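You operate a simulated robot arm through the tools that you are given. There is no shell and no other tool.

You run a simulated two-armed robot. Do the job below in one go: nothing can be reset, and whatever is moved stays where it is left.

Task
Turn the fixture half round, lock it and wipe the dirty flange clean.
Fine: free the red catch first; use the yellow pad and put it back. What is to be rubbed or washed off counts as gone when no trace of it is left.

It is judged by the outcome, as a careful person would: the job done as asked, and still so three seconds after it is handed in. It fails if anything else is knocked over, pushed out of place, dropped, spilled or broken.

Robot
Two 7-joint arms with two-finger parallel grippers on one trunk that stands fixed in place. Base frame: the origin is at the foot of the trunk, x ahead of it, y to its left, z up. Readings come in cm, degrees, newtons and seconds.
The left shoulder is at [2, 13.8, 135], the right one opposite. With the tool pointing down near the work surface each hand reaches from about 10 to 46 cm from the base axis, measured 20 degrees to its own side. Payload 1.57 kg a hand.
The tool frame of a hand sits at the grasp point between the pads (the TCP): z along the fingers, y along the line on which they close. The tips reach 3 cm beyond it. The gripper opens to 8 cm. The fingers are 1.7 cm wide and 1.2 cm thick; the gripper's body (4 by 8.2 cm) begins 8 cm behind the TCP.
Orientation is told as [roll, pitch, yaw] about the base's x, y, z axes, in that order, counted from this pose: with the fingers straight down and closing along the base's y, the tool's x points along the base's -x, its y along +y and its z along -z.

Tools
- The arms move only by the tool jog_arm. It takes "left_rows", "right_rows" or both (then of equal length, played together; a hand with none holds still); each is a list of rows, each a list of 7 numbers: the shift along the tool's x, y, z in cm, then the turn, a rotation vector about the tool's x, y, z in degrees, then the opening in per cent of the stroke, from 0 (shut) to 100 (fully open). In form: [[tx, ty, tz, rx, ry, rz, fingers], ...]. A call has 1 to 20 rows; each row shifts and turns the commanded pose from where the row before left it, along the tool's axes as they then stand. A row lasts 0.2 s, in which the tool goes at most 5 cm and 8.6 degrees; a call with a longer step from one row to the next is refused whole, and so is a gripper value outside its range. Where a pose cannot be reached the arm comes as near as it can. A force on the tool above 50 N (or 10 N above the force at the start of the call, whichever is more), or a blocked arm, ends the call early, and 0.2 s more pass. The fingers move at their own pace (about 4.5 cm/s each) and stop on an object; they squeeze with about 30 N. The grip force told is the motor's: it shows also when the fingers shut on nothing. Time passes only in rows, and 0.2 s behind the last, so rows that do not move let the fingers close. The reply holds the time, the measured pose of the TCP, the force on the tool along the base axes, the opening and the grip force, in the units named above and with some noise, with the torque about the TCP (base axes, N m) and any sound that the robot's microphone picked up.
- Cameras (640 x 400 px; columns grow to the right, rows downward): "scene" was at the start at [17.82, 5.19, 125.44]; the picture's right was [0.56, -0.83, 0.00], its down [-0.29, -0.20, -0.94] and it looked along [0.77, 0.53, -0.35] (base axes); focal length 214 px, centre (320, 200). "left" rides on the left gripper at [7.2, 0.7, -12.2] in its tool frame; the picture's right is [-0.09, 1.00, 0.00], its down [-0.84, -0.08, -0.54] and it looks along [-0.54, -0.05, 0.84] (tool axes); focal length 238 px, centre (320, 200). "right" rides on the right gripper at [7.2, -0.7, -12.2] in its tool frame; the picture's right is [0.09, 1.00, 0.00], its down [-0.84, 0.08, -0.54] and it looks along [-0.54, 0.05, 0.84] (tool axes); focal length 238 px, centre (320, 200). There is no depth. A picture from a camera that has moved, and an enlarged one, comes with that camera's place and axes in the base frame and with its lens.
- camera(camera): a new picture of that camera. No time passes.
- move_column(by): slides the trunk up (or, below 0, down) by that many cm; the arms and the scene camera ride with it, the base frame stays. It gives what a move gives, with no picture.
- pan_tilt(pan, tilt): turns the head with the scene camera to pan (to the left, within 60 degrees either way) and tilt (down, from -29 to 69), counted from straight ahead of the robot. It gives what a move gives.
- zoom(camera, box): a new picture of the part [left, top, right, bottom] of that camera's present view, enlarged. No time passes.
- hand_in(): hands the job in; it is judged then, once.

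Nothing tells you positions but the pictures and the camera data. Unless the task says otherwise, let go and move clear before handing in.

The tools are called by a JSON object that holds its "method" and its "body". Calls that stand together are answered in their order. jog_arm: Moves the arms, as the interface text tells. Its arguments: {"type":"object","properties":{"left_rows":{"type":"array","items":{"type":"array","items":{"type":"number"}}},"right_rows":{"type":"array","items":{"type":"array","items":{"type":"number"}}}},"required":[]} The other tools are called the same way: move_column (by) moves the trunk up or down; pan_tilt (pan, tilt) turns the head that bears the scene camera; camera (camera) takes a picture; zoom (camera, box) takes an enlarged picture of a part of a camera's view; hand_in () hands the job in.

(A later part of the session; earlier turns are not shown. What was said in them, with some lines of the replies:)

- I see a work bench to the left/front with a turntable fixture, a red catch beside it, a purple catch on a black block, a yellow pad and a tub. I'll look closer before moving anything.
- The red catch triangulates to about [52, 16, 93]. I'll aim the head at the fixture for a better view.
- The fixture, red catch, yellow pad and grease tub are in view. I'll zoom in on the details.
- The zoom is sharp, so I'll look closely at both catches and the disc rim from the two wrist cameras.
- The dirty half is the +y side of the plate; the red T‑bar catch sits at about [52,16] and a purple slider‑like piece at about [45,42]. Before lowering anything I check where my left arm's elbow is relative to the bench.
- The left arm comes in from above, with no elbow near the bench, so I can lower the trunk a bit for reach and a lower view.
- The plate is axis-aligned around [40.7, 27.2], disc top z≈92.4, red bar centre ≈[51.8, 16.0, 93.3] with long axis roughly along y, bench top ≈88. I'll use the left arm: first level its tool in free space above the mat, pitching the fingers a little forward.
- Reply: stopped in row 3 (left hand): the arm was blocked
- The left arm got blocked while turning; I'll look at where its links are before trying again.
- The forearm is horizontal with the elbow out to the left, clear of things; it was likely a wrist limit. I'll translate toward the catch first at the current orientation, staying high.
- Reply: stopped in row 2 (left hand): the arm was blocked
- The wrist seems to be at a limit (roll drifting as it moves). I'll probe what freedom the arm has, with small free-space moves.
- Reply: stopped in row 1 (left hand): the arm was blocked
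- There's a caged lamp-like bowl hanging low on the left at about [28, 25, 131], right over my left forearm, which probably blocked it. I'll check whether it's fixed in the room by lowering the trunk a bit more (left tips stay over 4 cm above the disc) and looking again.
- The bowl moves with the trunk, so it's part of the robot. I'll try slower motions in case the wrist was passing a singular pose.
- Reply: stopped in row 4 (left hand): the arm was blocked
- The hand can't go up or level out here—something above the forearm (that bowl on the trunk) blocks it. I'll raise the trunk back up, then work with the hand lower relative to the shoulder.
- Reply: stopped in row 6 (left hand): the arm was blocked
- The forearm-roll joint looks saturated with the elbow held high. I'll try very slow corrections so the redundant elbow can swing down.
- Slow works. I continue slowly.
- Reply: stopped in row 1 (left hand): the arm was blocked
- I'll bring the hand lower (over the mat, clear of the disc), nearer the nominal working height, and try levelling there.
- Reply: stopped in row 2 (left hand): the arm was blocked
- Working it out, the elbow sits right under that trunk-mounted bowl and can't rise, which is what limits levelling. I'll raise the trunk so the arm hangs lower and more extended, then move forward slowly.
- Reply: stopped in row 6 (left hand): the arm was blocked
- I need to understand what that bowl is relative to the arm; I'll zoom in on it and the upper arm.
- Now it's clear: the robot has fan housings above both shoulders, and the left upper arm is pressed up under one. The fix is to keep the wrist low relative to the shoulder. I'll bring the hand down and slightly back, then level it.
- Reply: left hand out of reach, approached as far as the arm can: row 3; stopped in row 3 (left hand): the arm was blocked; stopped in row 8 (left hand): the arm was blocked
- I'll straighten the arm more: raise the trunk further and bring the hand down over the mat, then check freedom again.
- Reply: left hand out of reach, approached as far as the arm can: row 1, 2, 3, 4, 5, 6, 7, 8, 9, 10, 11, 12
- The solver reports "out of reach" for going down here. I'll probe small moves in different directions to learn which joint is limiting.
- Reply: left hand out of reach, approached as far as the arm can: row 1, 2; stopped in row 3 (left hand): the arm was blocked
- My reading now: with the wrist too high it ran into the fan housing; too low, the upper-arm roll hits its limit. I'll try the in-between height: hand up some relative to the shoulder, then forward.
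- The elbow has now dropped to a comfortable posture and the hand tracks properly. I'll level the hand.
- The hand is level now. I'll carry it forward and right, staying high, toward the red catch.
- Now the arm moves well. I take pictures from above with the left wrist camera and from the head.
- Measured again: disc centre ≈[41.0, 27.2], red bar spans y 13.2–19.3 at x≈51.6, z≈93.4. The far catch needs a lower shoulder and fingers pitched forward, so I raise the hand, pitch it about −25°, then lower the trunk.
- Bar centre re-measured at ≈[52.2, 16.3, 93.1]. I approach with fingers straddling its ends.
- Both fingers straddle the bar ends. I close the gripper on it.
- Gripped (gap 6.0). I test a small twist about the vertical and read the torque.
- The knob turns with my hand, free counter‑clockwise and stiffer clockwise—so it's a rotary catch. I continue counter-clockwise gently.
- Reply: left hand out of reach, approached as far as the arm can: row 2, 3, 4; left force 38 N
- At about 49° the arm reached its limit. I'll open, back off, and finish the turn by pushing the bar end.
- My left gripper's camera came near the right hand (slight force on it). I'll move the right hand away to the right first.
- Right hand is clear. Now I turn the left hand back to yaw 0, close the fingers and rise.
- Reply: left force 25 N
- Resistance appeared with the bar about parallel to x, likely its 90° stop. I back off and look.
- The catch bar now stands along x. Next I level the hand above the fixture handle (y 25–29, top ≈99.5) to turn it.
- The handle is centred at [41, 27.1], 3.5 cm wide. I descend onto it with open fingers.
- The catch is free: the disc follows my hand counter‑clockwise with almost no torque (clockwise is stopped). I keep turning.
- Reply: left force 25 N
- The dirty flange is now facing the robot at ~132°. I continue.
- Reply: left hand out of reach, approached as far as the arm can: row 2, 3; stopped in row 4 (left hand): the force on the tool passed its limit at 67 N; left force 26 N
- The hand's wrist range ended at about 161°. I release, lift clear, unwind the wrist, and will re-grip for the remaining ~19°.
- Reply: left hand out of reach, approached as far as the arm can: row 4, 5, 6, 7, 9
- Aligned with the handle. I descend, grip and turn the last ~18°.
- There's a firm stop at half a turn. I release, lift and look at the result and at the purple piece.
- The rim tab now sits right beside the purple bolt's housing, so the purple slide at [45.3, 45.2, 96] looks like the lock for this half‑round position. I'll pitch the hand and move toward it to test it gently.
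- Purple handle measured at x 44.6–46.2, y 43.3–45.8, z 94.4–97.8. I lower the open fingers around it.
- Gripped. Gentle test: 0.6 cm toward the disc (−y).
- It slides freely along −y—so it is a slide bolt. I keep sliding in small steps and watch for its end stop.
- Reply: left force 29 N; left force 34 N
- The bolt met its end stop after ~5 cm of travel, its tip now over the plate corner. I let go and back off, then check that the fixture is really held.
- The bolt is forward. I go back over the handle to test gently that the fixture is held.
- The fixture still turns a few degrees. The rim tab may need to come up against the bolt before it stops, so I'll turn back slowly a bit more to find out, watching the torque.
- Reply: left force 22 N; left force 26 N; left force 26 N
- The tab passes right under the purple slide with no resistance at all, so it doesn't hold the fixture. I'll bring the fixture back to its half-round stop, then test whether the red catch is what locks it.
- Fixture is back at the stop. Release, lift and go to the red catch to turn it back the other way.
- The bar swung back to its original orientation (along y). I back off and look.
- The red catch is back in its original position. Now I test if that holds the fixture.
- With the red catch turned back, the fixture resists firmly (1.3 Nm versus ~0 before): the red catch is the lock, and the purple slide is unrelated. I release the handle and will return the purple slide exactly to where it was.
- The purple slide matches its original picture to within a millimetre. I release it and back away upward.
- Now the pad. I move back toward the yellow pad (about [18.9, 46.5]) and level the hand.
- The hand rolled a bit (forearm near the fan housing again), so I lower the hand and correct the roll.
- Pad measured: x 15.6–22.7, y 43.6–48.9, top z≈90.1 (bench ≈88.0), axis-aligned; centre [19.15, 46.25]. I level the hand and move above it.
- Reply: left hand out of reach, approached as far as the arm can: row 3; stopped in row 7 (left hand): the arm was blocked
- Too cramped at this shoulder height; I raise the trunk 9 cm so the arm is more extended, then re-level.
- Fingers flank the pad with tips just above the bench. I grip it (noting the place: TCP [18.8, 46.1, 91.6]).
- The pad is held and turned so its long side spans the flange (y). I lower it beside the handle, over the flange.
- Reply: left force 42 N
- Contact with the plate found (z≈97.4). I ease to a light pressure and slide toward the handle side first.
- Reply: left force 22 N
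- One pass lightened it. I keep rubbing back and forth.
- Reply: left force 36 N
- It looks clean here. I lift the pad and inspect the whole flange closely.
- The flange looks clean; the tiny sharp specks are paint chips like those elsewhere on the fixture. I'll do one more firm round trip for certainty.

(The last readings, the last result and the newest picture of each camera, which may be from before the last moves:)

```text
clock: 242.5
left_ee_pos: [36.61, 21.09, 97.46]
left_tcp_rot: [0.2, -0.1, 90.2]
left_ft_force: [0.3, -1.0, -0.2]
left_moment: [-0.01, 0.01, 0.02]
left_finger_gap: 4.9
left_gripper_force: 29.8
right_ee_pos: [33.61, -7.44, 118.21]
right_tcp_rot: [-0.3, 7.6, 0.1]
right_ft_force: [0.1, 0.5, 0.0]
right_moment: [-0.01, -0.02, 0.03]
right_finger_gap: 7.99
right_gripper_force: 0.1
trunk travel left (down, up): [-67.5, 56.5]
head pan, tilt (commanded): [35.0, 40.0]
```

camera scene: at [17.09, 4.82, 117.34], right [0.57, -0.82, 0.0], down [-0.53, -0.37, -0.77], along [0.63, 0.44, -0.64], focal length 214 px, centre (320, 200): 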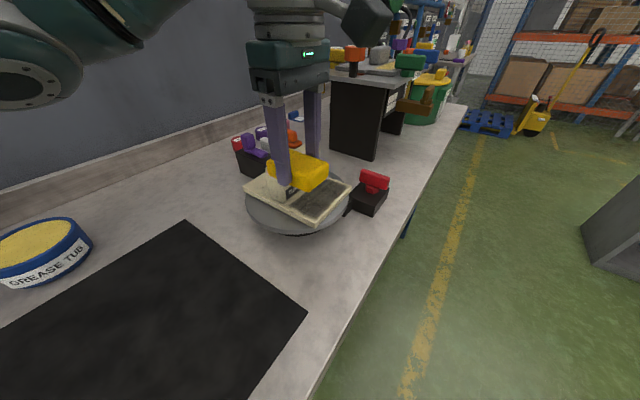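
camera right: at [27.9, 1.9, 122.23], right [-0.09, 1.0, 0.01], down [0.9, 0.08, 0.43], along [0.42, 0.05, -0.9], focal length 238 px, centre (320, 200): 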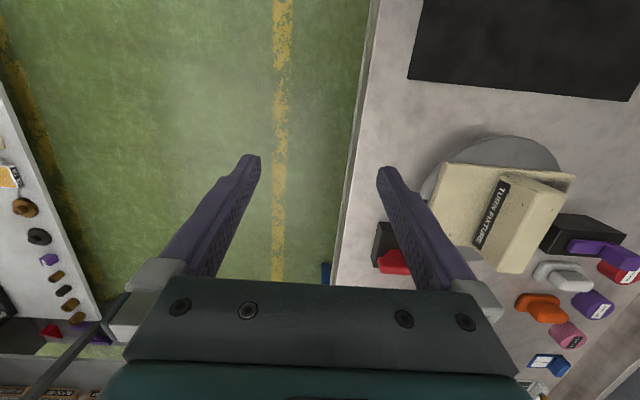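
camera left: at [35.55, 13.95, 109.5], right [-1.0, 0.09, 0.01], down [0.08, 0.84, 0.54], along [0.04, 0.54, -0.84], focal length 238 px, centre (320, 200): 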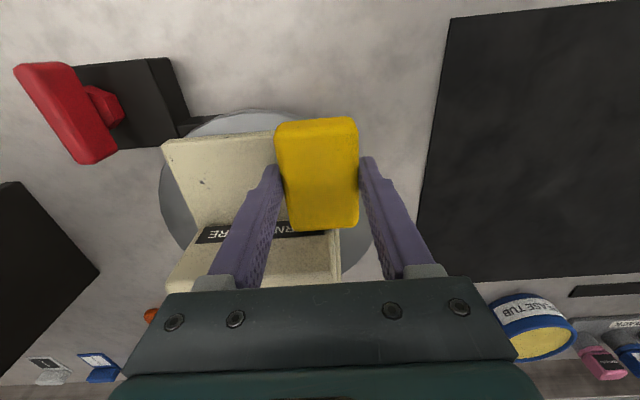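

{"method": "jog_arm", "body": {"left_rows": [[0, 0, 0.15, 0, 0, 0, 0], [0, 0, 0.1, 0, 0, 0, 0], [0, 0, 0, 0, 0, 0, 0]]}}

{"method": "jog_arm", "body": {"left_rows": [[0, 0, 0.08, 0, 0, 0, 0], [0, 0, 0, 0, 0, 0, 0]]}}

```text
clock: 243.3
left_ee_pos: [36.52, 21.03, 97.16]
left_tcp_rot: [0.2, -0.1, 90.2]
left_ft_force: [-5.4, -2.0, 17.6]
left_moment: [0.11, -0.05, 0.16]
left_finger_gap: 4.88
left_gripper_force: 30.1
right_ee_pos: [33.6, -7.39, 118.16]
right_tcp_rot: [-0.3, 7.6, 0.1]
right_ft_force: [0.1, -0.1, -0.1]
right_moment: [-0.01, -0.01, -0.01]
right_finger_gap: 7.98
right_gripper_force: 0.0
trunk travel left (down, up): [-67.5, 56.5]
head pan, tilt (commanded): [35.0, 40.0]
```

```text
clock: 243.9
left_ee_pos: [36.57, 21.09, 97.11]
left_tcp_rot: [0.2, 0.0, 90.0]
left_ft_force: [-8.9, -4.5, 37.4]
left_moment: [0.05, 0.14, 0.01]
left_finger_gap: 4.89
left_gripper_force: 30.0
right_ee_pos: [33.6, -7.44, 118.18]
right_tcp_rot: [-0.4, 7.5, -0.1]
right_ft_force: [-0.1, 0.2, -0.9]
right_moment: [-0.02, 0.01, -0.01]
right_finger_gap: 8.02
right_gripper_force: 0.0
trunk travel left (down, up): [-67.5, 56.5]
head pan, tilt (commanded): [35.0, 40.0]
```

{"method": "jog_arm", "body": {"left_rows": [[0, -0.6, -0.08, 0, 0, 0, 0], [0, -0.6, 0, 0, 0, 0, 0], [0, -0.6, 0, 0, 0, 0, 0], [0, -0.6, 0, 0, 0, 0, 0], [0, -0.6, 0, 0, 0, 0, 0], [0, -0.6, 0, 0, 0, 0, 0], [0, -0.6, 0, 0, 0, 0, 0], [0, -0.6, 0, 0, 0, 0, 0], [0, -0.6, 0, 0, 0, 0, 0], [0, -0.6, 0, 0, 0, 0, 0], [0, -0.6, 0, 0, 0, 0, 0], [0, -0.6, 0, 0, 0, 0, 0], [0, -0.6, 0, 0, 0, 0, 0], [0, -0.6, 0, 0, 0, 0, 0], [0, 0, 0, 0, 0, 0, 0]]}}

{"method": "jog_arm", "body": {"left_rows": [[0.3, 0.3, 0, 0, 0, 0, 0], [0.4, 0.3, 0, 0, 0, 0, 0], [0, 0.6, 0, 0, 0, 0, 0], [0, 0.6, 0, 0, 0, 0, 0], [0, 0.6, 0, 0, 0, 0, 0], [0, 0.6, 0, 0, 0, 0, 0], [0, 0.6, 0, 0, 0, 0, 0], [0, 0.6, 0, 0, 0, 0, 0], [0, 0.6, 0, 0, 0, 0, 0], [0, 0.6, 0, 0, 0, 0, 0], [0, 0.6, 0, 0, 0, 0, 0], [0, 0.6, 0, 0, 0, 0, 0], [0, 0.6, 0, 0, 0, 0, 0], [0, 0.6, 0, 0, 0, 0, 0], [0, 0, 0, 0, 0, 0, 0]]}}

```text
clock: 247.1
left_ee_pos: [44.97, 21.06, 97.06]
left_tcp_rot: [0.2, -0.1, 90.2]
left_ft_force: [-4.8, -0.1, 11.2]
left_moment: [-0.01, 0.03, 0.02]
left_finger_gap: 4.89
left_gripper_force: 30.0
right_ee_pos: [33.49, -7.53, 118.19]
right_tcp_rot: [-0.3, 7.6, 0.0]
right_ft_force: [-1.0, 0.3, 0.1]
right_moment: [0.01, 0.01, 0.01]
right_finger_gap: 8.0
right_gripper_force: 0.0
trunk travel left (down, up): [-67.5, 56.5]
head pan, tilt (commanded): [35.0, 40.0]
```

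```text
clock: 250.3
left_ee_pos: [37.02, 20.38, 96.96]
left_tcp_rot: [0.3, -0.1, 90.1]
left_ft_force: [-0.9, 1.5, 1.7]
left_moment: [0.02, -0.04, 0.0]
left_finger_gap: 4.89
left_gripper_force: 30.5
right_ee_pos: [33.48, -7.53, 118.26]
right_tcp_rot: [-0.3, 7.5, 0.1]
right_ft_force: [0.2, 0.4, 0.4]
right_moment: [-0.02, 0.03, -0.01]
right_finger_gap: 8.0
right_gripper_force: 0.1
trunk travel left (down, up): [-67.5, 56.5]
head pan, tilt (commanded): [35.0, 40.0]
```

Extra pass done. I lift off and inspect once more.

{"method": "jog_arm", "body": {"left_rows": [[0, 0, -1.0, 0, 0, 0, 0], [0, 0, -1.5, 0, 0, 0, 0], [0, 0, -1.5, 0, 0, 0, 0], [0, 0, -1.5, 0, 0, 0, 0], [0, 0, -1.5, 0, 0, 0, 0], [0, 1.5, 0, 0, 0, 0, 0], [0, 1.5, 0, 0, 0, 0, 0], [0, 1.5, 0, 0, 0, 0, 0], [0, 1.5, 0, 0, 0, 0, 0], [0, 1.5, 0, 0, 0, 0, 0], [0, 0, 0, 0, 0, 0, 0]]}}

{"method": "zoom", "body": {"camera": "scene", "box": [280, 150, 370, 230]}}

{"method": "zoom", "body": {"camera": "left", "box": [110, 100, 280, 220]}}

```text
clock: 252.7
left_ee_pos: [29.63, 20.39, 104.12]
left_tcp_rot: [0.4, -0.1, 90.1]
left_ft_force: [0.1, -0.5, -0.3]
left_moment: [0.03, 0.01, -0.01]
left_finger_gap: 4.85
left_gripper_force: 29.8
right_ee_pos: [33.58, -7.58, 118.12]
right_tcp_rot: [-0.3, 7.6, 0.1]
right_ft_force: [0.9, 0.3, 0.6]
right_moment: [0.01, -0.03, -0.01]
right_finger_gap: 7.99
right_gripper_force: 0.0
trunk travel left (down, up): [-67.5, 56.5]
head pan, tilt (commanded): [35.0, 40.0]
```

```text
5.00 times, centred on (325, 190) of scene
camera zoom: at [17.09, 4.82, 117.33], right [0.57, -0.82, 0.0], down [-0.53, -0.37, -0.77], along [0.63, 0.44, -0.64], focal length 1072 px, centre (295, 250)
```

zoom: 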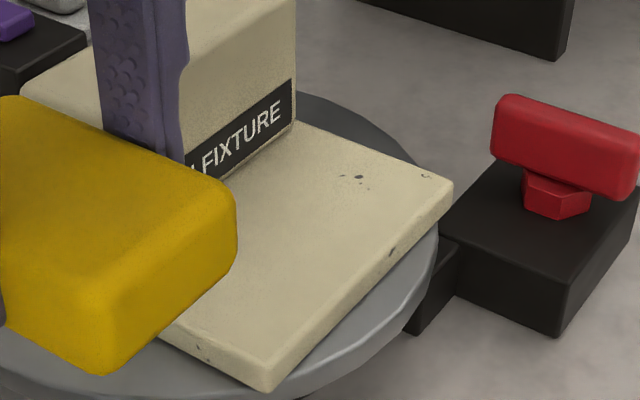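

```text
3.33 times, centred on (195, 160) of left
camera zoom: at [29.0, 13.21, 116.3], right [-1.0, 0.09, 0.01], down [0.08, 0.84, 0.54], along [0.04, 0.54, -0.84], focal length 794 px, centre (737, 333)
```

zoom: 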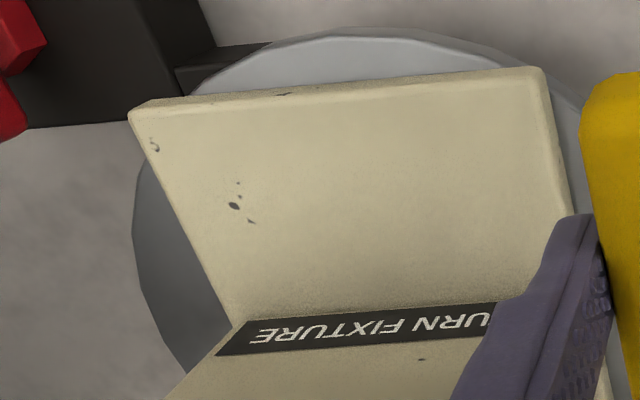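

The flange is clean. Now I turn the pad back to its original orientation and carry it to its place.

{"method": "jog_arm", "body": {"left_rows": [[0, 0, 0, 0, 0, 6, 0], [0, 0, 0, 0, 0, 6, 0], [0, 0, 0, 0, 0, 6, 0], [0, 0, 0, 0, 0, 6, 0], [0, 0, 0, 0, 0, 6, 0], [0, 0, 0, 0, 0, 6, 0], [0, 0, 0, 0, 0, 6, 0], [0, 0, 0, 0, 0, 6, 0], [0, 0, 0, 0, 0, 6, 0], [0, 0, 0, 0, 0, 6, 0], [0, 0, 0, 0, 0, 6, 0], [0, 0, 0, 0, 0, 6, 0], [0, 0, 0, 0, 0, 6, 0], [0, 0, 0, 0, 0, 6, 0], [0, 0, 0, 0, 0, 6, 0], [0, 0, 0, 0, 0, 0, 0]]}}

{"method": "jog_arm", "body": {"left_rows": [[0.38, 1.9, 0, 0, 0, 0, 0], [0.38, 1.9, 0, 0, 0, 0, 0], [0.38, 1.9, 0, 0, 0, 0, 0], [0.38, 1.9, 0, 0, 0, 0, 0], [0.38, 1.9, 0, 0, 0, 0, 0], [0.38, 1.9, 0, 0, 0, 0, 0], [0.38, 1.9, 0, 0, 0, 0, 0], [0.38, 1.9, 0, 0, 0, 0, 0], [0.38, 1.9, 0, 0, 0, 0, 0], [0.38, 1.9, 0, 0, 0, 0, 0], [0, 0, 0, 0, 0, 0, 0]]}}

```text
clock: 256.1
left_ee_pos: [29.57, 20.36, 104.1]
left_tcp_rot: [0.1, 0.3, 0.2]
left_ft_force: [0.1, -1.3, 0.8]
left_moment: [-0.01, -0.01, 0.01]
left_finger_gap: 4.87
left_gripper_force: 29.8
right_ee_pos: [33.58, -7.57, 118.27]
right_tcp_rot: [-0.3, 7.7, 0.0]
right_ft_force: [-0.1, -0.5, -0.1]
right_moment: [0.0, 0.01, 0.01]
right_finger_gap: 8.0
right_gripper_force: 0.1
trunk travel left (down, up): [-67.5, 56.5]
head pan, tilt (commanded): [35.0, 40.0]
```

```text
clock: 258.5
left_ee_pos: [25.69, 39.28, 104.2]
left_tcp_rot: [0.1, 0.2, 0.1]
left_ft_force: [1.4, 0.4, -0.6]
left_moment: [0.0, 0.01, 0.0]
left_finger_gap: 4.86
left_gripper_force: 29.8
right_ee_pos: [33.47, -7.53, 118.25]
right_tcp_rot: [-0.4, 7.6, 0.0]
right_ft_force: [0.1, -0.8, 0.0]
right_moment: [0.02, 0.02, 0.01]
right_finger_gap: 8.02
right_gripper_force: 0.0
trunk travel left (down, up): [-67.5, 56.5]
head pan, tilt (commanded): [35.0, 40.0]
```

{"method": "jog_arm", "body": {"left_rows": [[0, 0, 1.25, 0, 0, 0, 0], [0, 0, 1.25, 0, 0, 0, 0], [0, 0, 1.25, 0, 0, 0, 0], [0, 0, 1.25, 0, 0, 0, 0], [0.85, 0.85, 0, 0, 0, 0, 0], [0.85, 0.85, 0, 0, 0, 0, 0], [0.85, 0.85, 0, 0, 0, 0, 0], [0.85, 0.85, 0, 0, 0, 0, 0], [0.85, 0.85, 0, 0, 0, 0, 0], [0.85, 0.85, 0, 0, 0, 0, 0], [0.85, 0.85, 0, 0, 0, 0, 0], [0.85, 0.85, 0, 0, 0, 0, 0], [0, 0, 0, 0, 0, 0, 0]]}}

{"method": "pan_tilt", "body": {"pan": 60, "tilt": 35}}

{"method": "zoom", "body": {"camera": "scene", "box": [140, 130, 340, 260]}}

{"method": "camera", "body": {"camera": "left"}}

```text
clock: 261.3
left_ee_pos: [18.86, 45.0, 98.46]
left_tcp_rot: [-1.7, 0.3, 0.0]
left_ft_force: [0.2, -0.3, -0.1]
left_moment: [-0.03, -0.02, -0.01]
left_finger_gap: 4.91
left_gripper_force: 29.7
right_ee_pos: [33.54, -7.54, 118.17]
right_tcp_rot: [-0.3, 7.5, 0.0]
right_ft_force: [0.3, 0.7, -1.0]
right_moment: [-0.01, 0.0, 0.0]
right_finger_gap: 8.02
right_gripper_force: 0.0
trunk travel left (down, up): [-67.5, 56.5]
head pan, tilt (commanded): [35.0, 40.0]
```

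```text
clock: 262.2
left_ee_pos: [19.08, 45.03, 98.39]
left_tcp_rot: [-1.7, 0.5, 0.0]
left_ft_force: [-0.7, 0.3, -0.6]
left_moment: [0.02, -0.02, 0.02]
left_finger_gap: 4.87
left_gripper_force: 29.9
right_ee_pos: [33.51, -7.49, 118.14]
right_tcp_rot: [-0.4, 7.5, 0.0]
right_ft_force: [-0.1, 1.0, 0.4]
right_moment: [-0.03, -0.03, -0.01]
right_finger_gap: 7.97
right_gripper_force: 0.1
trunk travel left (down, up): [-67.5, 56.5]
head pan, tilt (commanded): [60.0, 35.0]
```

```text
3.08 times, centred on (240, 195) of scene
camera zoom: at [14.54, 7.56, 118.09], right [0.87, -0.5, 0.0], down [-0.29, -0.5, -0.82], along [0.41, 0.71, -0.57], focal length 660 px, centre (566, 215)
```

zoom: 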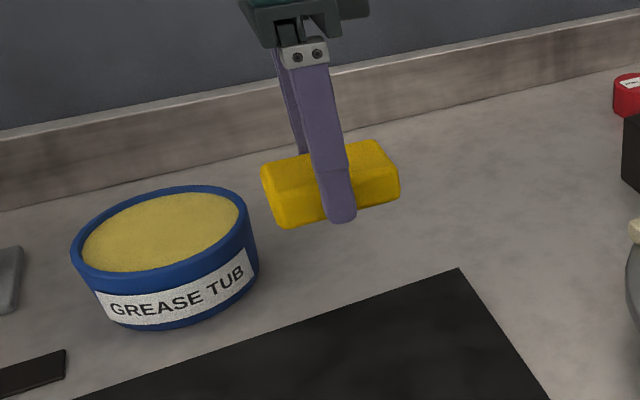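

```text
taken
camera left: at [11.83, 46.24, 110.7], right [0.09, 1.0, -0.03], down [0.84, -0.06, 0.54], along [0.53, -0.07, -0.84], focal length 238 px, centre (320, 200)
```

left: 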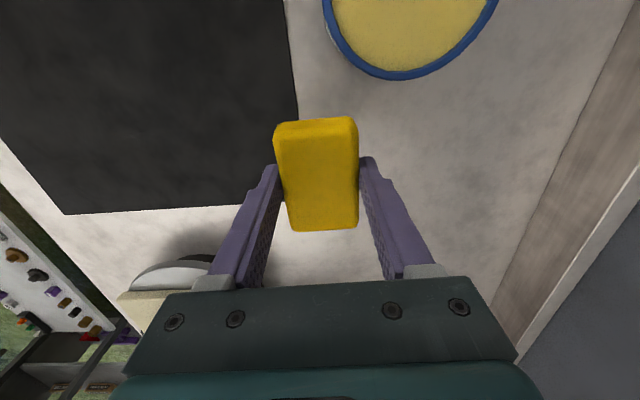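

{"method": "jog_arm", "body": {"left_rows": [[0, 0, 1.3, 0, 0, 0, 0], [0, 0, 1.3, 0, 0, 0, 0], [0, 0, 1.3, 0, 0, 0, 0], [0, 0, 1.0, 0, 0, 0, 0], [0, 0, 0, 0, 0, 0, 0]]}}

{"method": "zoom", "body": {"camera": "scene", "box": [140, 130, 340, 260]}}

{"method": "camera", "body": {"camera": "left"}}

```text
clock: 263.4
left_ee_pos: [18.78, 46.04, 94.28]
left_tcp_rot: [0.1, 0.4, 0.2]
left_ft_force: [-0.2, -0.6, -0.6]
left_moment: [0.0, 0.02, 0.0]
left_finger_gap: 4.88
left_gripper_force: 29.5
right_ee_pos: [33.51, -7.49, 118.24]
right_tcp_rot: [-0.2, 7.7, 0.0]
right_ft_force: [-1.0, -0.2, 0.2]
right_moment: [0.01, -0.02, 0.03]
right_finger_gap: 8.02
right_gripper_force: 0.0
trunk travel left (down, up): [-67.5, 56.5]
head pan, tilt (commanded): [60.0, 35.0]
```

```text
3.08 times, centred on (240, 195) of scene
camera zoom: at [14.54, 7.56, 118.09], right [0.87, -0.5, 0.0], down [-0.29, -0.5, -0.82], along [0.41, 0.71, -0.57], focal length 660 px, centre (566, 215)
```

zoom: 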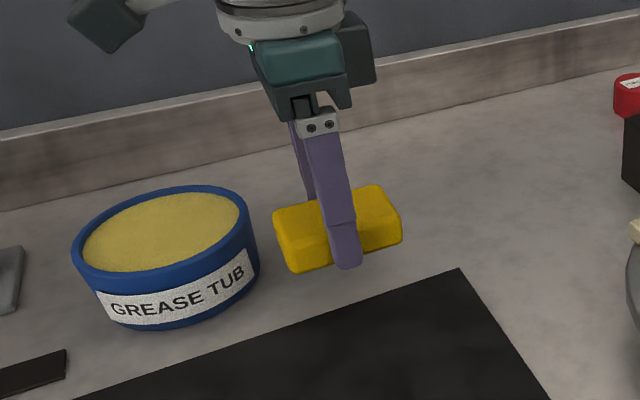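

```text
taken
camera left: at [11.69, 46.85, 106.61], right [0.09, 1.0, 0.0], down [0.84, -0.08, 0.54], along [0.54, -0.05, -0.84], focal length 238 px, centre (320, 200)
```

left: 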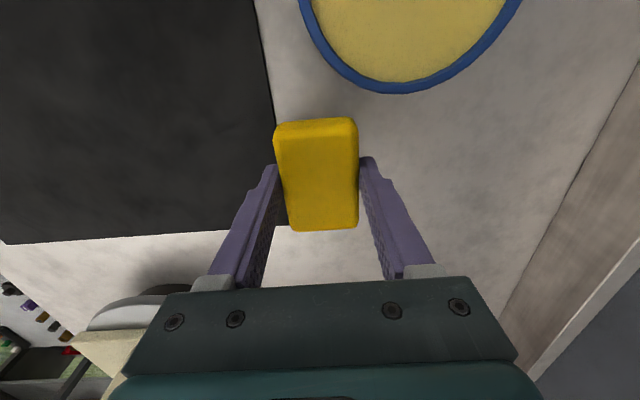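

{"method": "jog_arm", "body": {"left_rows": [[0, 0.05, 0.9, 0, 0, 0, 0], [0, 0, 0.9, 0, 0, 0, 0], [0, 0, 0.6, 0, 0, 0, 0], [0, 0, 0, 0, 0, 0, 0]]}}

{"method": "jog_arm", "body": {"left_rows": [[0, 0, 0.2, 0, 0, 0, 0], [0, 0, 0, 0, 0, 0, 0]]}}

{"method": "jog_arm", "body": {"left_rows": [[0, 0, 0.15, 0, 0, 0, 0], [0, 0, 0, 0, 0, 0, 0]]}}

```text
clock: 264.4
left_ee_pos: [18.74, 46.19, 91.9]
left_tcp_rot: [0.1, 0.4, 0.2]
left_ft_force: [-0.5, 0.0, -0.9]
left_moment: [0.02, 0.0, 0.02]
left_finger_gap: 4.91
left_gripper_force: 30.2
right_ee_pos: [33.54, -7.51, 118.15]
right_tcp_rot: [-0.3, 7.6, 0.0]
right_ft_force: [-0.1, -0.1, -0.1]
right_moment: [-0.02, 0.01, 0.03]
right_finger_gap: 7.97
right_gripper_force: 0.1
trunk travel left (down, up): [-67.5, 56.5]
head pan, tilt (commanded): [60.0, 35.0]
```

```text
clock: 265.0
left_ee_pos: [18.76, 46.24, 91.77]
left_tcp_rot: [0.1, 0.3, 0.2]
left_ft_force: [0.1, 0.2, -0.2]
left_moment: [0.0, 0.01, 0.04]
left_finger_gap: 4.87
left_gripper_force: 30.0
right_ee_pos: [33.61, -7.54, 118.24]
right_tcp_rot: [-0.3, 7.6, 0.0]
right_ft_force: [0.1, -0.2, -1.7]
right_moment: [-0.01, 0.01, -0.03]
right_finger_gap: 8.03
right_gripper_force: 0.0
trunk travel left (down, up): [-67.5, 56.5]
head pan, tilt (commanded): [60.0, 35.0]
```

```text
clock: 265.6
left_ee_pos: [18.85, 46.04, 91.55]
left_tcp_rot: [0.1, 0.3, 0.2]
left_ft_force: [-0.4, -0.1, -0.1]
left_moment: [-0.02, 0.0, -0.02]
left_finger_gap: 4.88
left_gripper_force: 29.4
right_ee_pos: [33.49, -7.53, 118.28]
right_tcp_rot: [-0.3, 7.7, 0.1]
right_ft_force: [-0.3, 0.5, -1.3]
right_moment: [0.03, 0.01, -0.01]
right_finger_gap: 7.98
right_gripper_force: 0.1
trunk travel left (down, up): [-67.5, 56.5]
head pan, tilt (commanded): [60.0, 35.0]
```

{"method": "jog_arm", "body": {"left_rows": [[0, 0, 0.12, 0, 0, 0, 0], [0, 0, 0, 0, 0, 0, 0]]}}

{"method": "jog_arm", "body": {"left_rows": [[0, 0, 0.12, 0, 0, 0, 0], [0, 0, 0, 0, 0, 0, 0]]}}

{"method": "zoom", "body": {"camera": "scene", "box": [190, 150, 310, 240]}}

```text
clock: 266.2
left_ee_pos: [18.74, 46.16, 91.51]
left_tcp_rot: [0.1, 0.3, 0.2]
left_ft_force: [-0.4, -0.8, -1.4]
left_moment: [-0.01, 0.01, 0.0]
left_finger_gap: 4.89
left_gripper_force: 30.2
right_ee_pos: [33.41, -7.52, 118.2]
right_tcp_rot: [-0.4, 7.7, 0.0]
right_ft_force: [-0.2, 1.0, 0.4]
right_moment: [0.0, 0.0, -0.03]
right_finger_gap: 8.02
right_gripper_force: 0.0
trunk travel left (down, up): [-67.5, 56.5]
head pan, tilt (commanded): [60.0, 35.0]
```

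```text
clock: 266.8
left_ee_pos: [18.69, 46.04, 91.35]
left_tcp_rot: [0.1, 0.3, 0.2]
left_ft_force: [0.4, -0.6, -0.3]
left_moment: [0.02, -0.01, -0.02]
left_finger_gap: 4.88
left_gripper_force: 30.1
right_ee_pos: [33.51, -7.55, 118.27]
right_tcp_rot: [-0.3, 7.6, 0.0]
right_ft_force: [-0.4, -0.7, 0.7]
right_moment: [0.01, -0.01, 0.06]
right_finger_gap: 8.01
right_gripper_force: 0.0
trunk travel left (down, up): [-67.5, 56.5]
head pan, tilt (commanded): [60.0, 35.0]
```

```text
4.44 times, centred on (250, 195) of scene
camera zoom: at [14.54, 7.56, 118.09], right [0.87, -0.5, 0.0], down [-0.29, -0.5, -0.82], along [0.41, 0.71, -0.57], focal length 953 px, centre (631, 222)
```

zoom: 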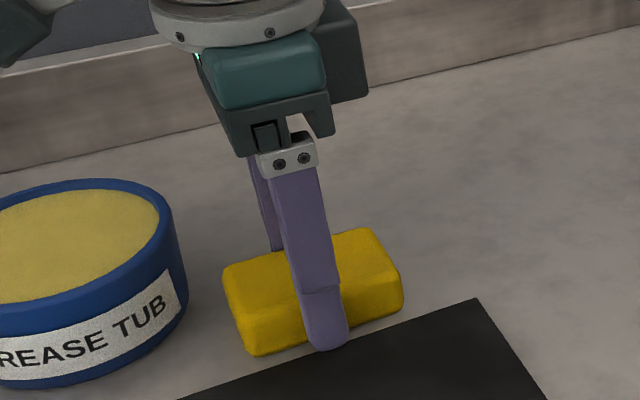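

{"method": "jog_arm", "body": {"left_rows": [[0, 0, 0.1, 0, 0, 0, 0], [0, 0, 0, 0, 0, 0, 0]]}}

{"method": "jog_arm", "body": {"left_rows": [[0, 0, 0.1, 0, 0, 0, 0], [0, 0, 0, 0, 0, 0, 0]]}}

```text
clock: 267.4
left_ee_pos: [18.78, 46.11, 91.38]
left_tcp_rot: [0.1, 0.3, 0.2]
left_ft_force: [-5.6, -6.1, 18.6]
left_moment: [-0.75, -0.08, -0.16]
left_finger_gap: 4.92
left_gripper_force: 30.1
right_ee_pos: [33.53, -7.44, 118.21]
right_tcp_rot: [-0.3, 7.7, 0.0]
right_ft_force: [0.2, 0.3, -0.8]
right_moment: [0.01, 0.01, -0.03]
right_finger_gap: 7.98
right_gripper_force: 0.0
trunk travel left (down, up): [-67.5, 56.5]
head pan, tilt (commanded): [60.0, 35.0]
```

```text
clock: 268.1
left_ee_pos: [18.87, 46.11, 91.23]
left_tcp_rot: [-0.1, 0.3, 0.2]
left_ft_force: [-7.0, -6.0, 24.9]
left_moment: [-0.85, -0.07, -0.2]
left_finger_gap: 4.87
left_gripper_force: 30.0
right_ee_pos: [33.48, -7.37, 118.09]
right_tcp_rot: [-0.2, 7.6, 0.0]
right_ft_force: [-0.7, 0.4, -0.5]
right_moment: [-0.03, -0.01, -0.01]
right_finger_gap: 7.99
right_gripper_force: 0.0
trunk travel left (down, up): [-67.5, 56.5]
head pan, tilt (commanded): [60.0, 35.0]
stopped in row 2 (left hand): the force on the tool passed its limit at 51 N (the readings are from after the stop); the commanded pose is now the measured one
```

The pad is on the bench. I ease up slightly and open the fingers.

{"method": "jog_arm", "body": {"left_rows": [[0, 0, -0.1, 0, 0, 0, 0], [0, 0, 0, 0, 0, 0, 0]]}}

{"method": "jog_arm", "body": {"left_rows": [[0, 0, 0, 0, 0, 0, 65], [0, 0, 0, 0, 0, 0, 80], [0, 0, 0, 0, 0, 0, 100], [0, 0, 0, 0, 0, 0, 100]]}}

{"method": "zoom", "body": {"camera": "scene", "box": [190, 150, 310, 240]}}

{"method": "camera", "body": {"camera": "left"}}

```text
clock: 268.7
left_ee_pos: [18.7, 46.18, 91.32]
left_tcp_rot: [0.0, 0.4, 0.3]
left_ft_force: [-2.1, -0.1, 10.2]
left_moment: [-0.34, -0.02, -0.08]
left_finger_gap: 4.88
left_gripper_force: 29.7
right_ee_pos: [33.5, -7.38, 118.16]
right_tcp_rot: [-0.3, 7.5, -0.1]
right_ft_force: [-0.5, 0.2, -0.3]
right_moment: [-0.01, -0.02, 0.0]
right_finger_gap: 8.0
right_gripper_force: 0.0
trunk travel left (down, up): [-67.5, 56.5]
head pan, tilt (commanded): [60.0, 35.0]
```

```text
clock: 269.7
left_ee_pos: [18.83, 46.09, 91.39]
left_tcp_rot: [0.0, 0.4, 0.3]
left_ft_force: [0.3, 0.9, 0.0]
left_moment: [-0.03, -0.02, 0.03]
left_finger_gap: 7.91
left_gripper_force: 0.0
right_ee_pos: [33.52, -7.44, 118.18]
right_tcp_rot: [-0.3, 7.6, 0.0]
right_ft_force: [1.2, 0.7, -1.2]
right_moment: [0.01, 0.01, 0.0]
right_finger_gap: 8.01
right_gripper_force: 0.0
trunk travel left (down, up): [-67.5, 56.5]
head pan, tilt (commanded): [60.0, 35.0]
```

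```text
4.44 times, centred on (250, 195) of scene
camera zoom: at [14.55, 7.59, 118.09], right [0.87, -0.5, 0.0], down [-0.29, -0.5, -0.82], along [0.41, 0.71, -0.57], focal length 953 px, centre (631, 222)
```

zoom: 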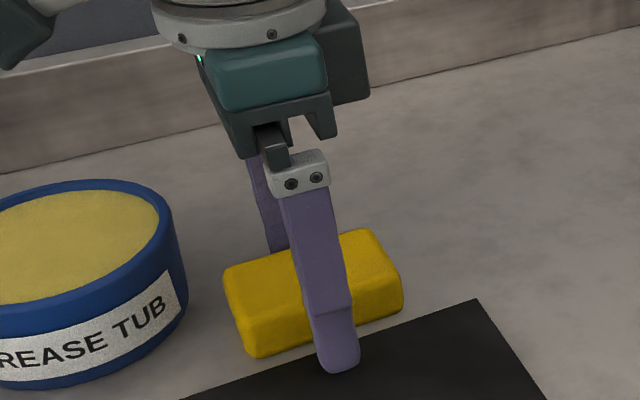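

```text
taken
camera left: at [11.74, 46.85, 103.58], right [0.09, 1.0, 0.0], down [0.84, -0.07, 0.54], along [0.54, -0.05, -0.84], focal length 238 px, centre (320, 200)
```

left: 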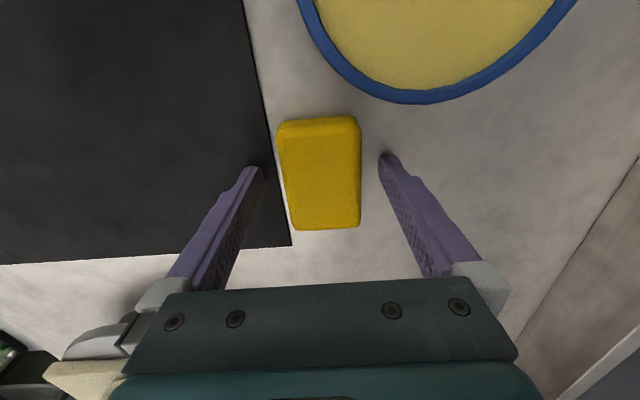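

The pad is back where it was. I lift straight up and move the hand clear.

{"method": "jog_arm", "body": {"left_rows": [[0, 0, -0.8, 0, 0, 0, 100], [0, 0, -0.8, 0, 0, 0, 100], [0, 0, -1.0, 0, 0, 0, 100], [0, 0, -1.0, 0, 0, 0, 100], [0, 0, -1.0, 0, 0, 0, 100], [0, 0, -1.0, 0, 0, 0, 100], [0, 0, -1.0, 0, 0, 0, 100], [-1.0, -0.8, -0.5, 0, 0, 0, 100], [-1.0, -0.8, -0.5, 0, 0, 0, 100], [-1.0, -0.8, -0.5, 0, 0, 0, 100], [-1.0, -0.8, -0.5, 0, 0, 0, 100], [-1.0, -0.8, -0.5, 0, 0, 0, 100], [0, 0, 0, 0, 0, 0, 100]]}}

{"method": "camera", "body": {"camera": "scene"}}

{"method": "camera", "body": {"camera": "left"}}

```text
clock: 272.5
left_ee_pos: [23.89, 42.0, 100.39]
left_tcp_rot: [0.0, 0.3, 0.2]
left_ft_force: [-0.7, -0.2, 0.2]
left_moment: [-0.03, 0.0, -0.01]
left_finger_gap: 8.0
left_gripper_force: 0.0
right_ee_pos: [33.46, -7.71, 118.21]
right_tcp_rot: [-0.3, 7.6, 0.0]
right_ft_force: [-0.3, -0.4, 0.0]
right_moment: [-0.01, -0.02, 0.02]
right_finger_gap: 8.0
right_gripper_force: 0.1
trunk travel left (down, up): [-67.5, 56.5]
head pan, tilt (commanded): [60.0, 35.0]
```

```text
taken
camera scene: at [14.54, 7.57, 118.09], right [0.87, -0.5, 0.0], down [-0.29, -0.5, -0.82], along [0.41, 0.71, -0.57], focal length 214 px, centre (320, 200)
```

scene: 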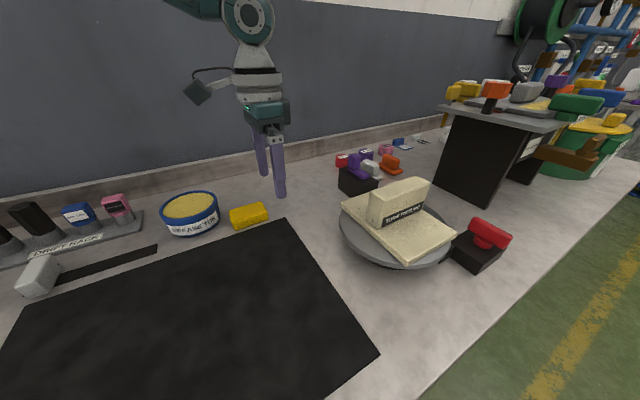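

```text
taken
camera left: at [16.79, 42.8, 112.66], right [0.09, 1.0, 0.0], down [0.84, -0.07, 0.54], along [0.54, -0.05, -0.84], focal length 238 px, centre (320, 200)
```

left: 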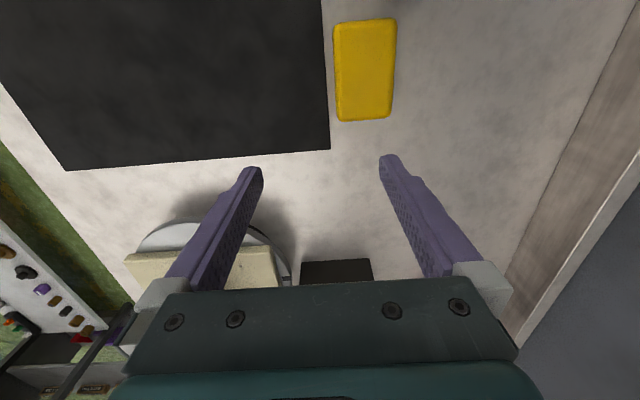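

Everything seems in place. I verify the red catch, fixture and purple slide from the head camera once more.

{"method": "pan_tilt", "body": {"pan": 35, "tilt": 45}}

{"method": "zoom", "body": {"camera": "scene", "box": [220, 130, 400, 250]}}

{"method": "zoom", "body": {"camera": "scene", "box": [310, 160, 400, 220]}}

{"method": "camera", "body": {"camera": "scene"}}

```text
clock: 273.4
left_ee_pos: [23.97, 42.05, 100.33]
left_tcp_rot: [-0.1, 0.3, 0.2]
left_ft_force: [0.8, -0.4, 0.2]
left_moment: [-0.02, 0.0, 0.02]
left_finger_gap: 8.01
left_gripper_force: 0.0
right_ee_pos: [33.44, -7.45, 118.25]
right_tcp_rot: [-0.4, 7.7, 0.1]
right_ft_force: [0.1, -1.5, 0.6]
right_moment: [0.02, -0.02, -0.01]
right_finger_gap: 7.99
right_gripper_force: 0.1
trunk travel left (down, up): [-67.5, 56.5]
head pan, tilt (commanded): [35.0, 45.0]
```

```text
3.33 times, centred on (310, 190) of scene
camera zoom: at [16.79, 4.61, 116.61], right [0.57, -0.82, 0.0], down [-0.58, -0.41, -0.71], along [0.58, 0.41, -0.71], focal length 715 px, centre (353, 233)
```

zoom: 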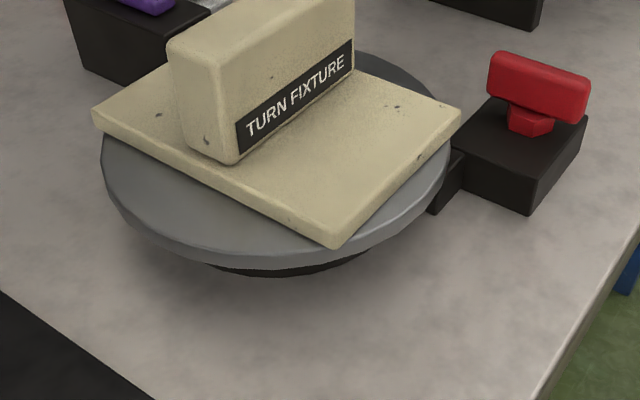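

```text
6.67 times, centred on (355, 190) of scene
camera zoom: at [16.79, 4.61, 116.61], right [0.57, -0.82, 0.0], down [-0.58, -0.41, -0.71], along [0.58, 0.41, -0.71], focal length 1430 px, centre (87, 267)
```

zoom: 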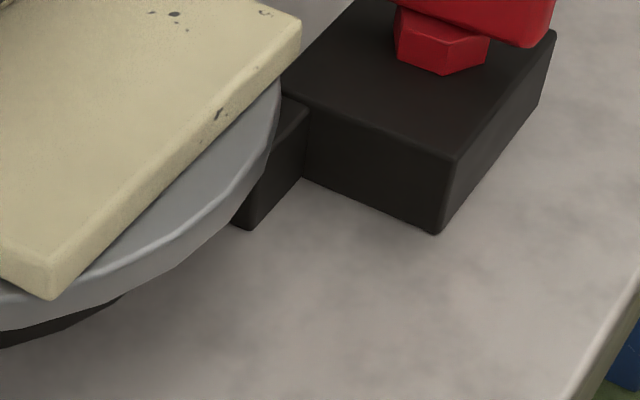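

```text
taken
camera scene: at [16.79, 4.61, 116.61], right [0.57, -0.82, 0.0], down [-0.58, -0.41, -0.71], along [0.58, 0.41, -0.71], focal length 214 px, centre (320, 200)
```

scene: 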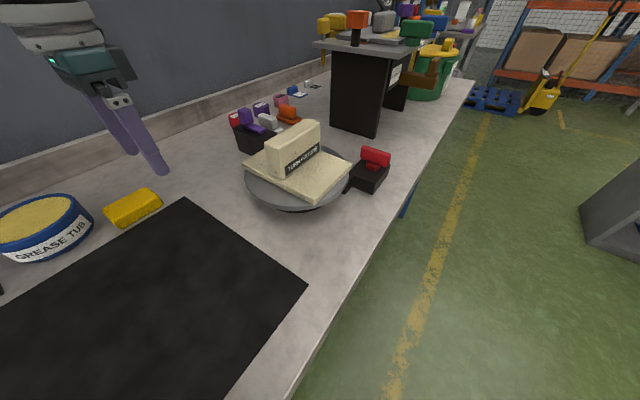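

I raise the trunk back to its starting height so the head camera has exactly the starting viewpoint, for a direct comparison.

{"method": "move_column", "body": {"by": 5}}

{"method": "zoom", "body": {"camera": "scene", "box": [220, 120, 400, 240]}}

{"method": "zoom", "body": {"camera": "scene", "box": [300, 150, 400, 220]}}

{"method": "zoom", "body": {"camera": "scene", "box": [230, 125, 300, 180]}}

{"method": "zoom", "body": {"camera": "scene", "box": [0, 180, 210, 340]}}

```text
clock: 274.3
left_ee_pos: [23.91, 41.99, 105.3]
left_tcp_rot: [0.0, 0.3, 0.2]
left_ft_force: [0.6, -0.5, -0.7]
left_moment: [0.01, 0.0, 0.0]
left_finger_gap: 8.0
left_gripper_force: 0.0
right_ee_pos: [33.49, -7.64, 123.13]
right_tcp_rot: [-0.4, 7.6, 0.1]
right_ft_force: [0.8, 0.7, 0.3]
right_moment: [0.0, -0.01, 0.02]
right_finger_gap: 7.99
right_gripper_force: 0.1
trunk travel left (down, up): [-72.5, 51.5]
head pan, tilt (commanded): [35.0, 45.0]
```

```text
3.33 times, centred on (310, 180) of scene
camera zoom: at [16.79, 4.6, 121.61], right [0.57, -0.82, 0.0], down [-0.58, -0.41, -0.71], along [0.58, 0.41, -0.71], focal length 715 px, centre (353, 267)
```

zoom: 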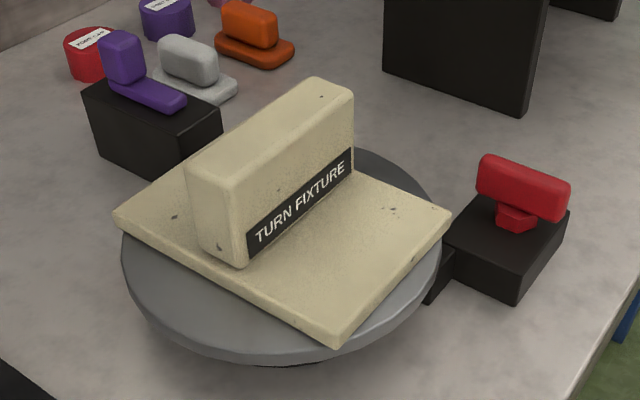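

```text
5.71 times, centred on (350, 185) of scene
camera zoom: at [16.79, 4.6, 121.61], right [0.57, -0.82, 0.0], down [-0.58, -0.41, -0.71], along [0.58, 0.41, -0.71], focal length 1226 px, centre (149, 286)
```

zoom: 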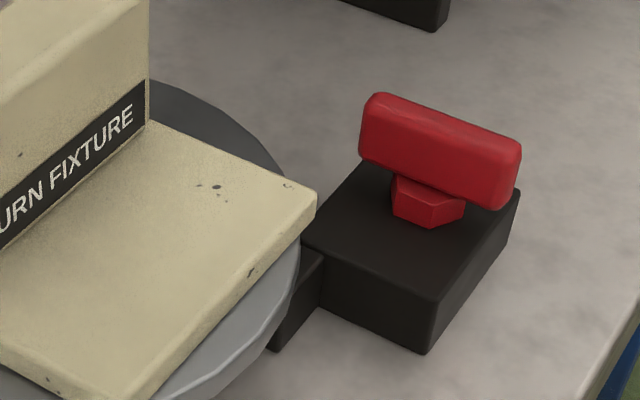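

```text
7.27 times, centred on (265, 152) of scene
camera zoom: at [16.79, 4.6, 121.61], right [0.57, -0.82, 0.0], down [-0.58, -0.41, -0.71], along [0.58, 0.41, -0.71], focal length 1560 px, centre (720, 546)
```

zoom: 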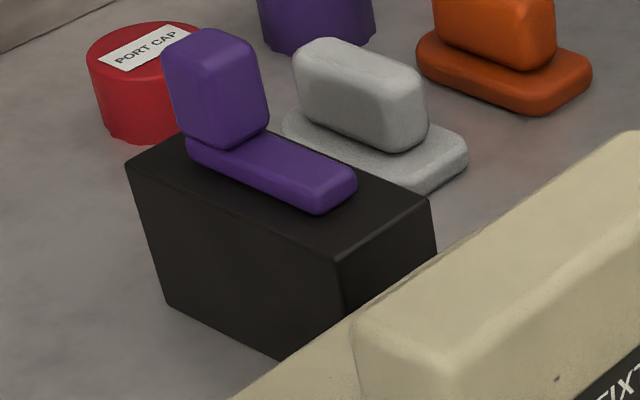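

```text
2.50 times, centred on (105, 260) of scene
camera zoom: at [16.79, 4.6, 121.61], right [0.57, -0.82, 0.0], down [-0.58, -0.41, -0.71], along [0.58, 0.41, -0.71], focal length 536 px, centre (858, 50)
```

zoom: 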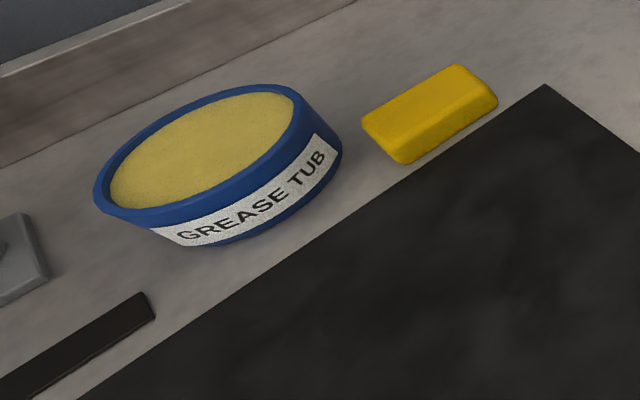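

Compared with the starting view: the fixture is exactly half round, the red catch is back in its locked position, the flange is clean and the pad lies where it was. The purple slide is back to within about a millimetre, and both hands are clear, so I hand in.

{"method": "hand_in", "body": {}}

```text
The job is handed in.
```

The fixture is turned half round and locked, the flange is wiped clean, and the yellow pad is back in its place. I have handed the job in and have no verdict yet.

- **Catch and turn:** I freed the red catch and turned the fixture counter-clockwise until it stopped at half a turn. I then turned the catch back to its original position. With it engaged the fixture resists turning; with it free it turned with almost no force.
- **Flange:** It took three back-and-forth passes. Close-up pictures show no grease left. The small sharp specks that remain look like paint chips, the same as elsewhere on the fixture.
- **Purple slide:** I first took this for the lock and pushed it about 5 cm toward the disc. It had no effect on the fixture, so I slid it back. It is now about 1 mm short of where it started.
- **Pad:** Compared with the starting picture, it lies where it was.
- **Contacts along the way:** My left gripper brushed the right hand once, so I moved the right hand further to the right. Two moves stopped on the force limit: 67 N while turning the fixture and 51 N while setting the pad down. I saw no damage from either.

Both hands are empty and clear of the work.
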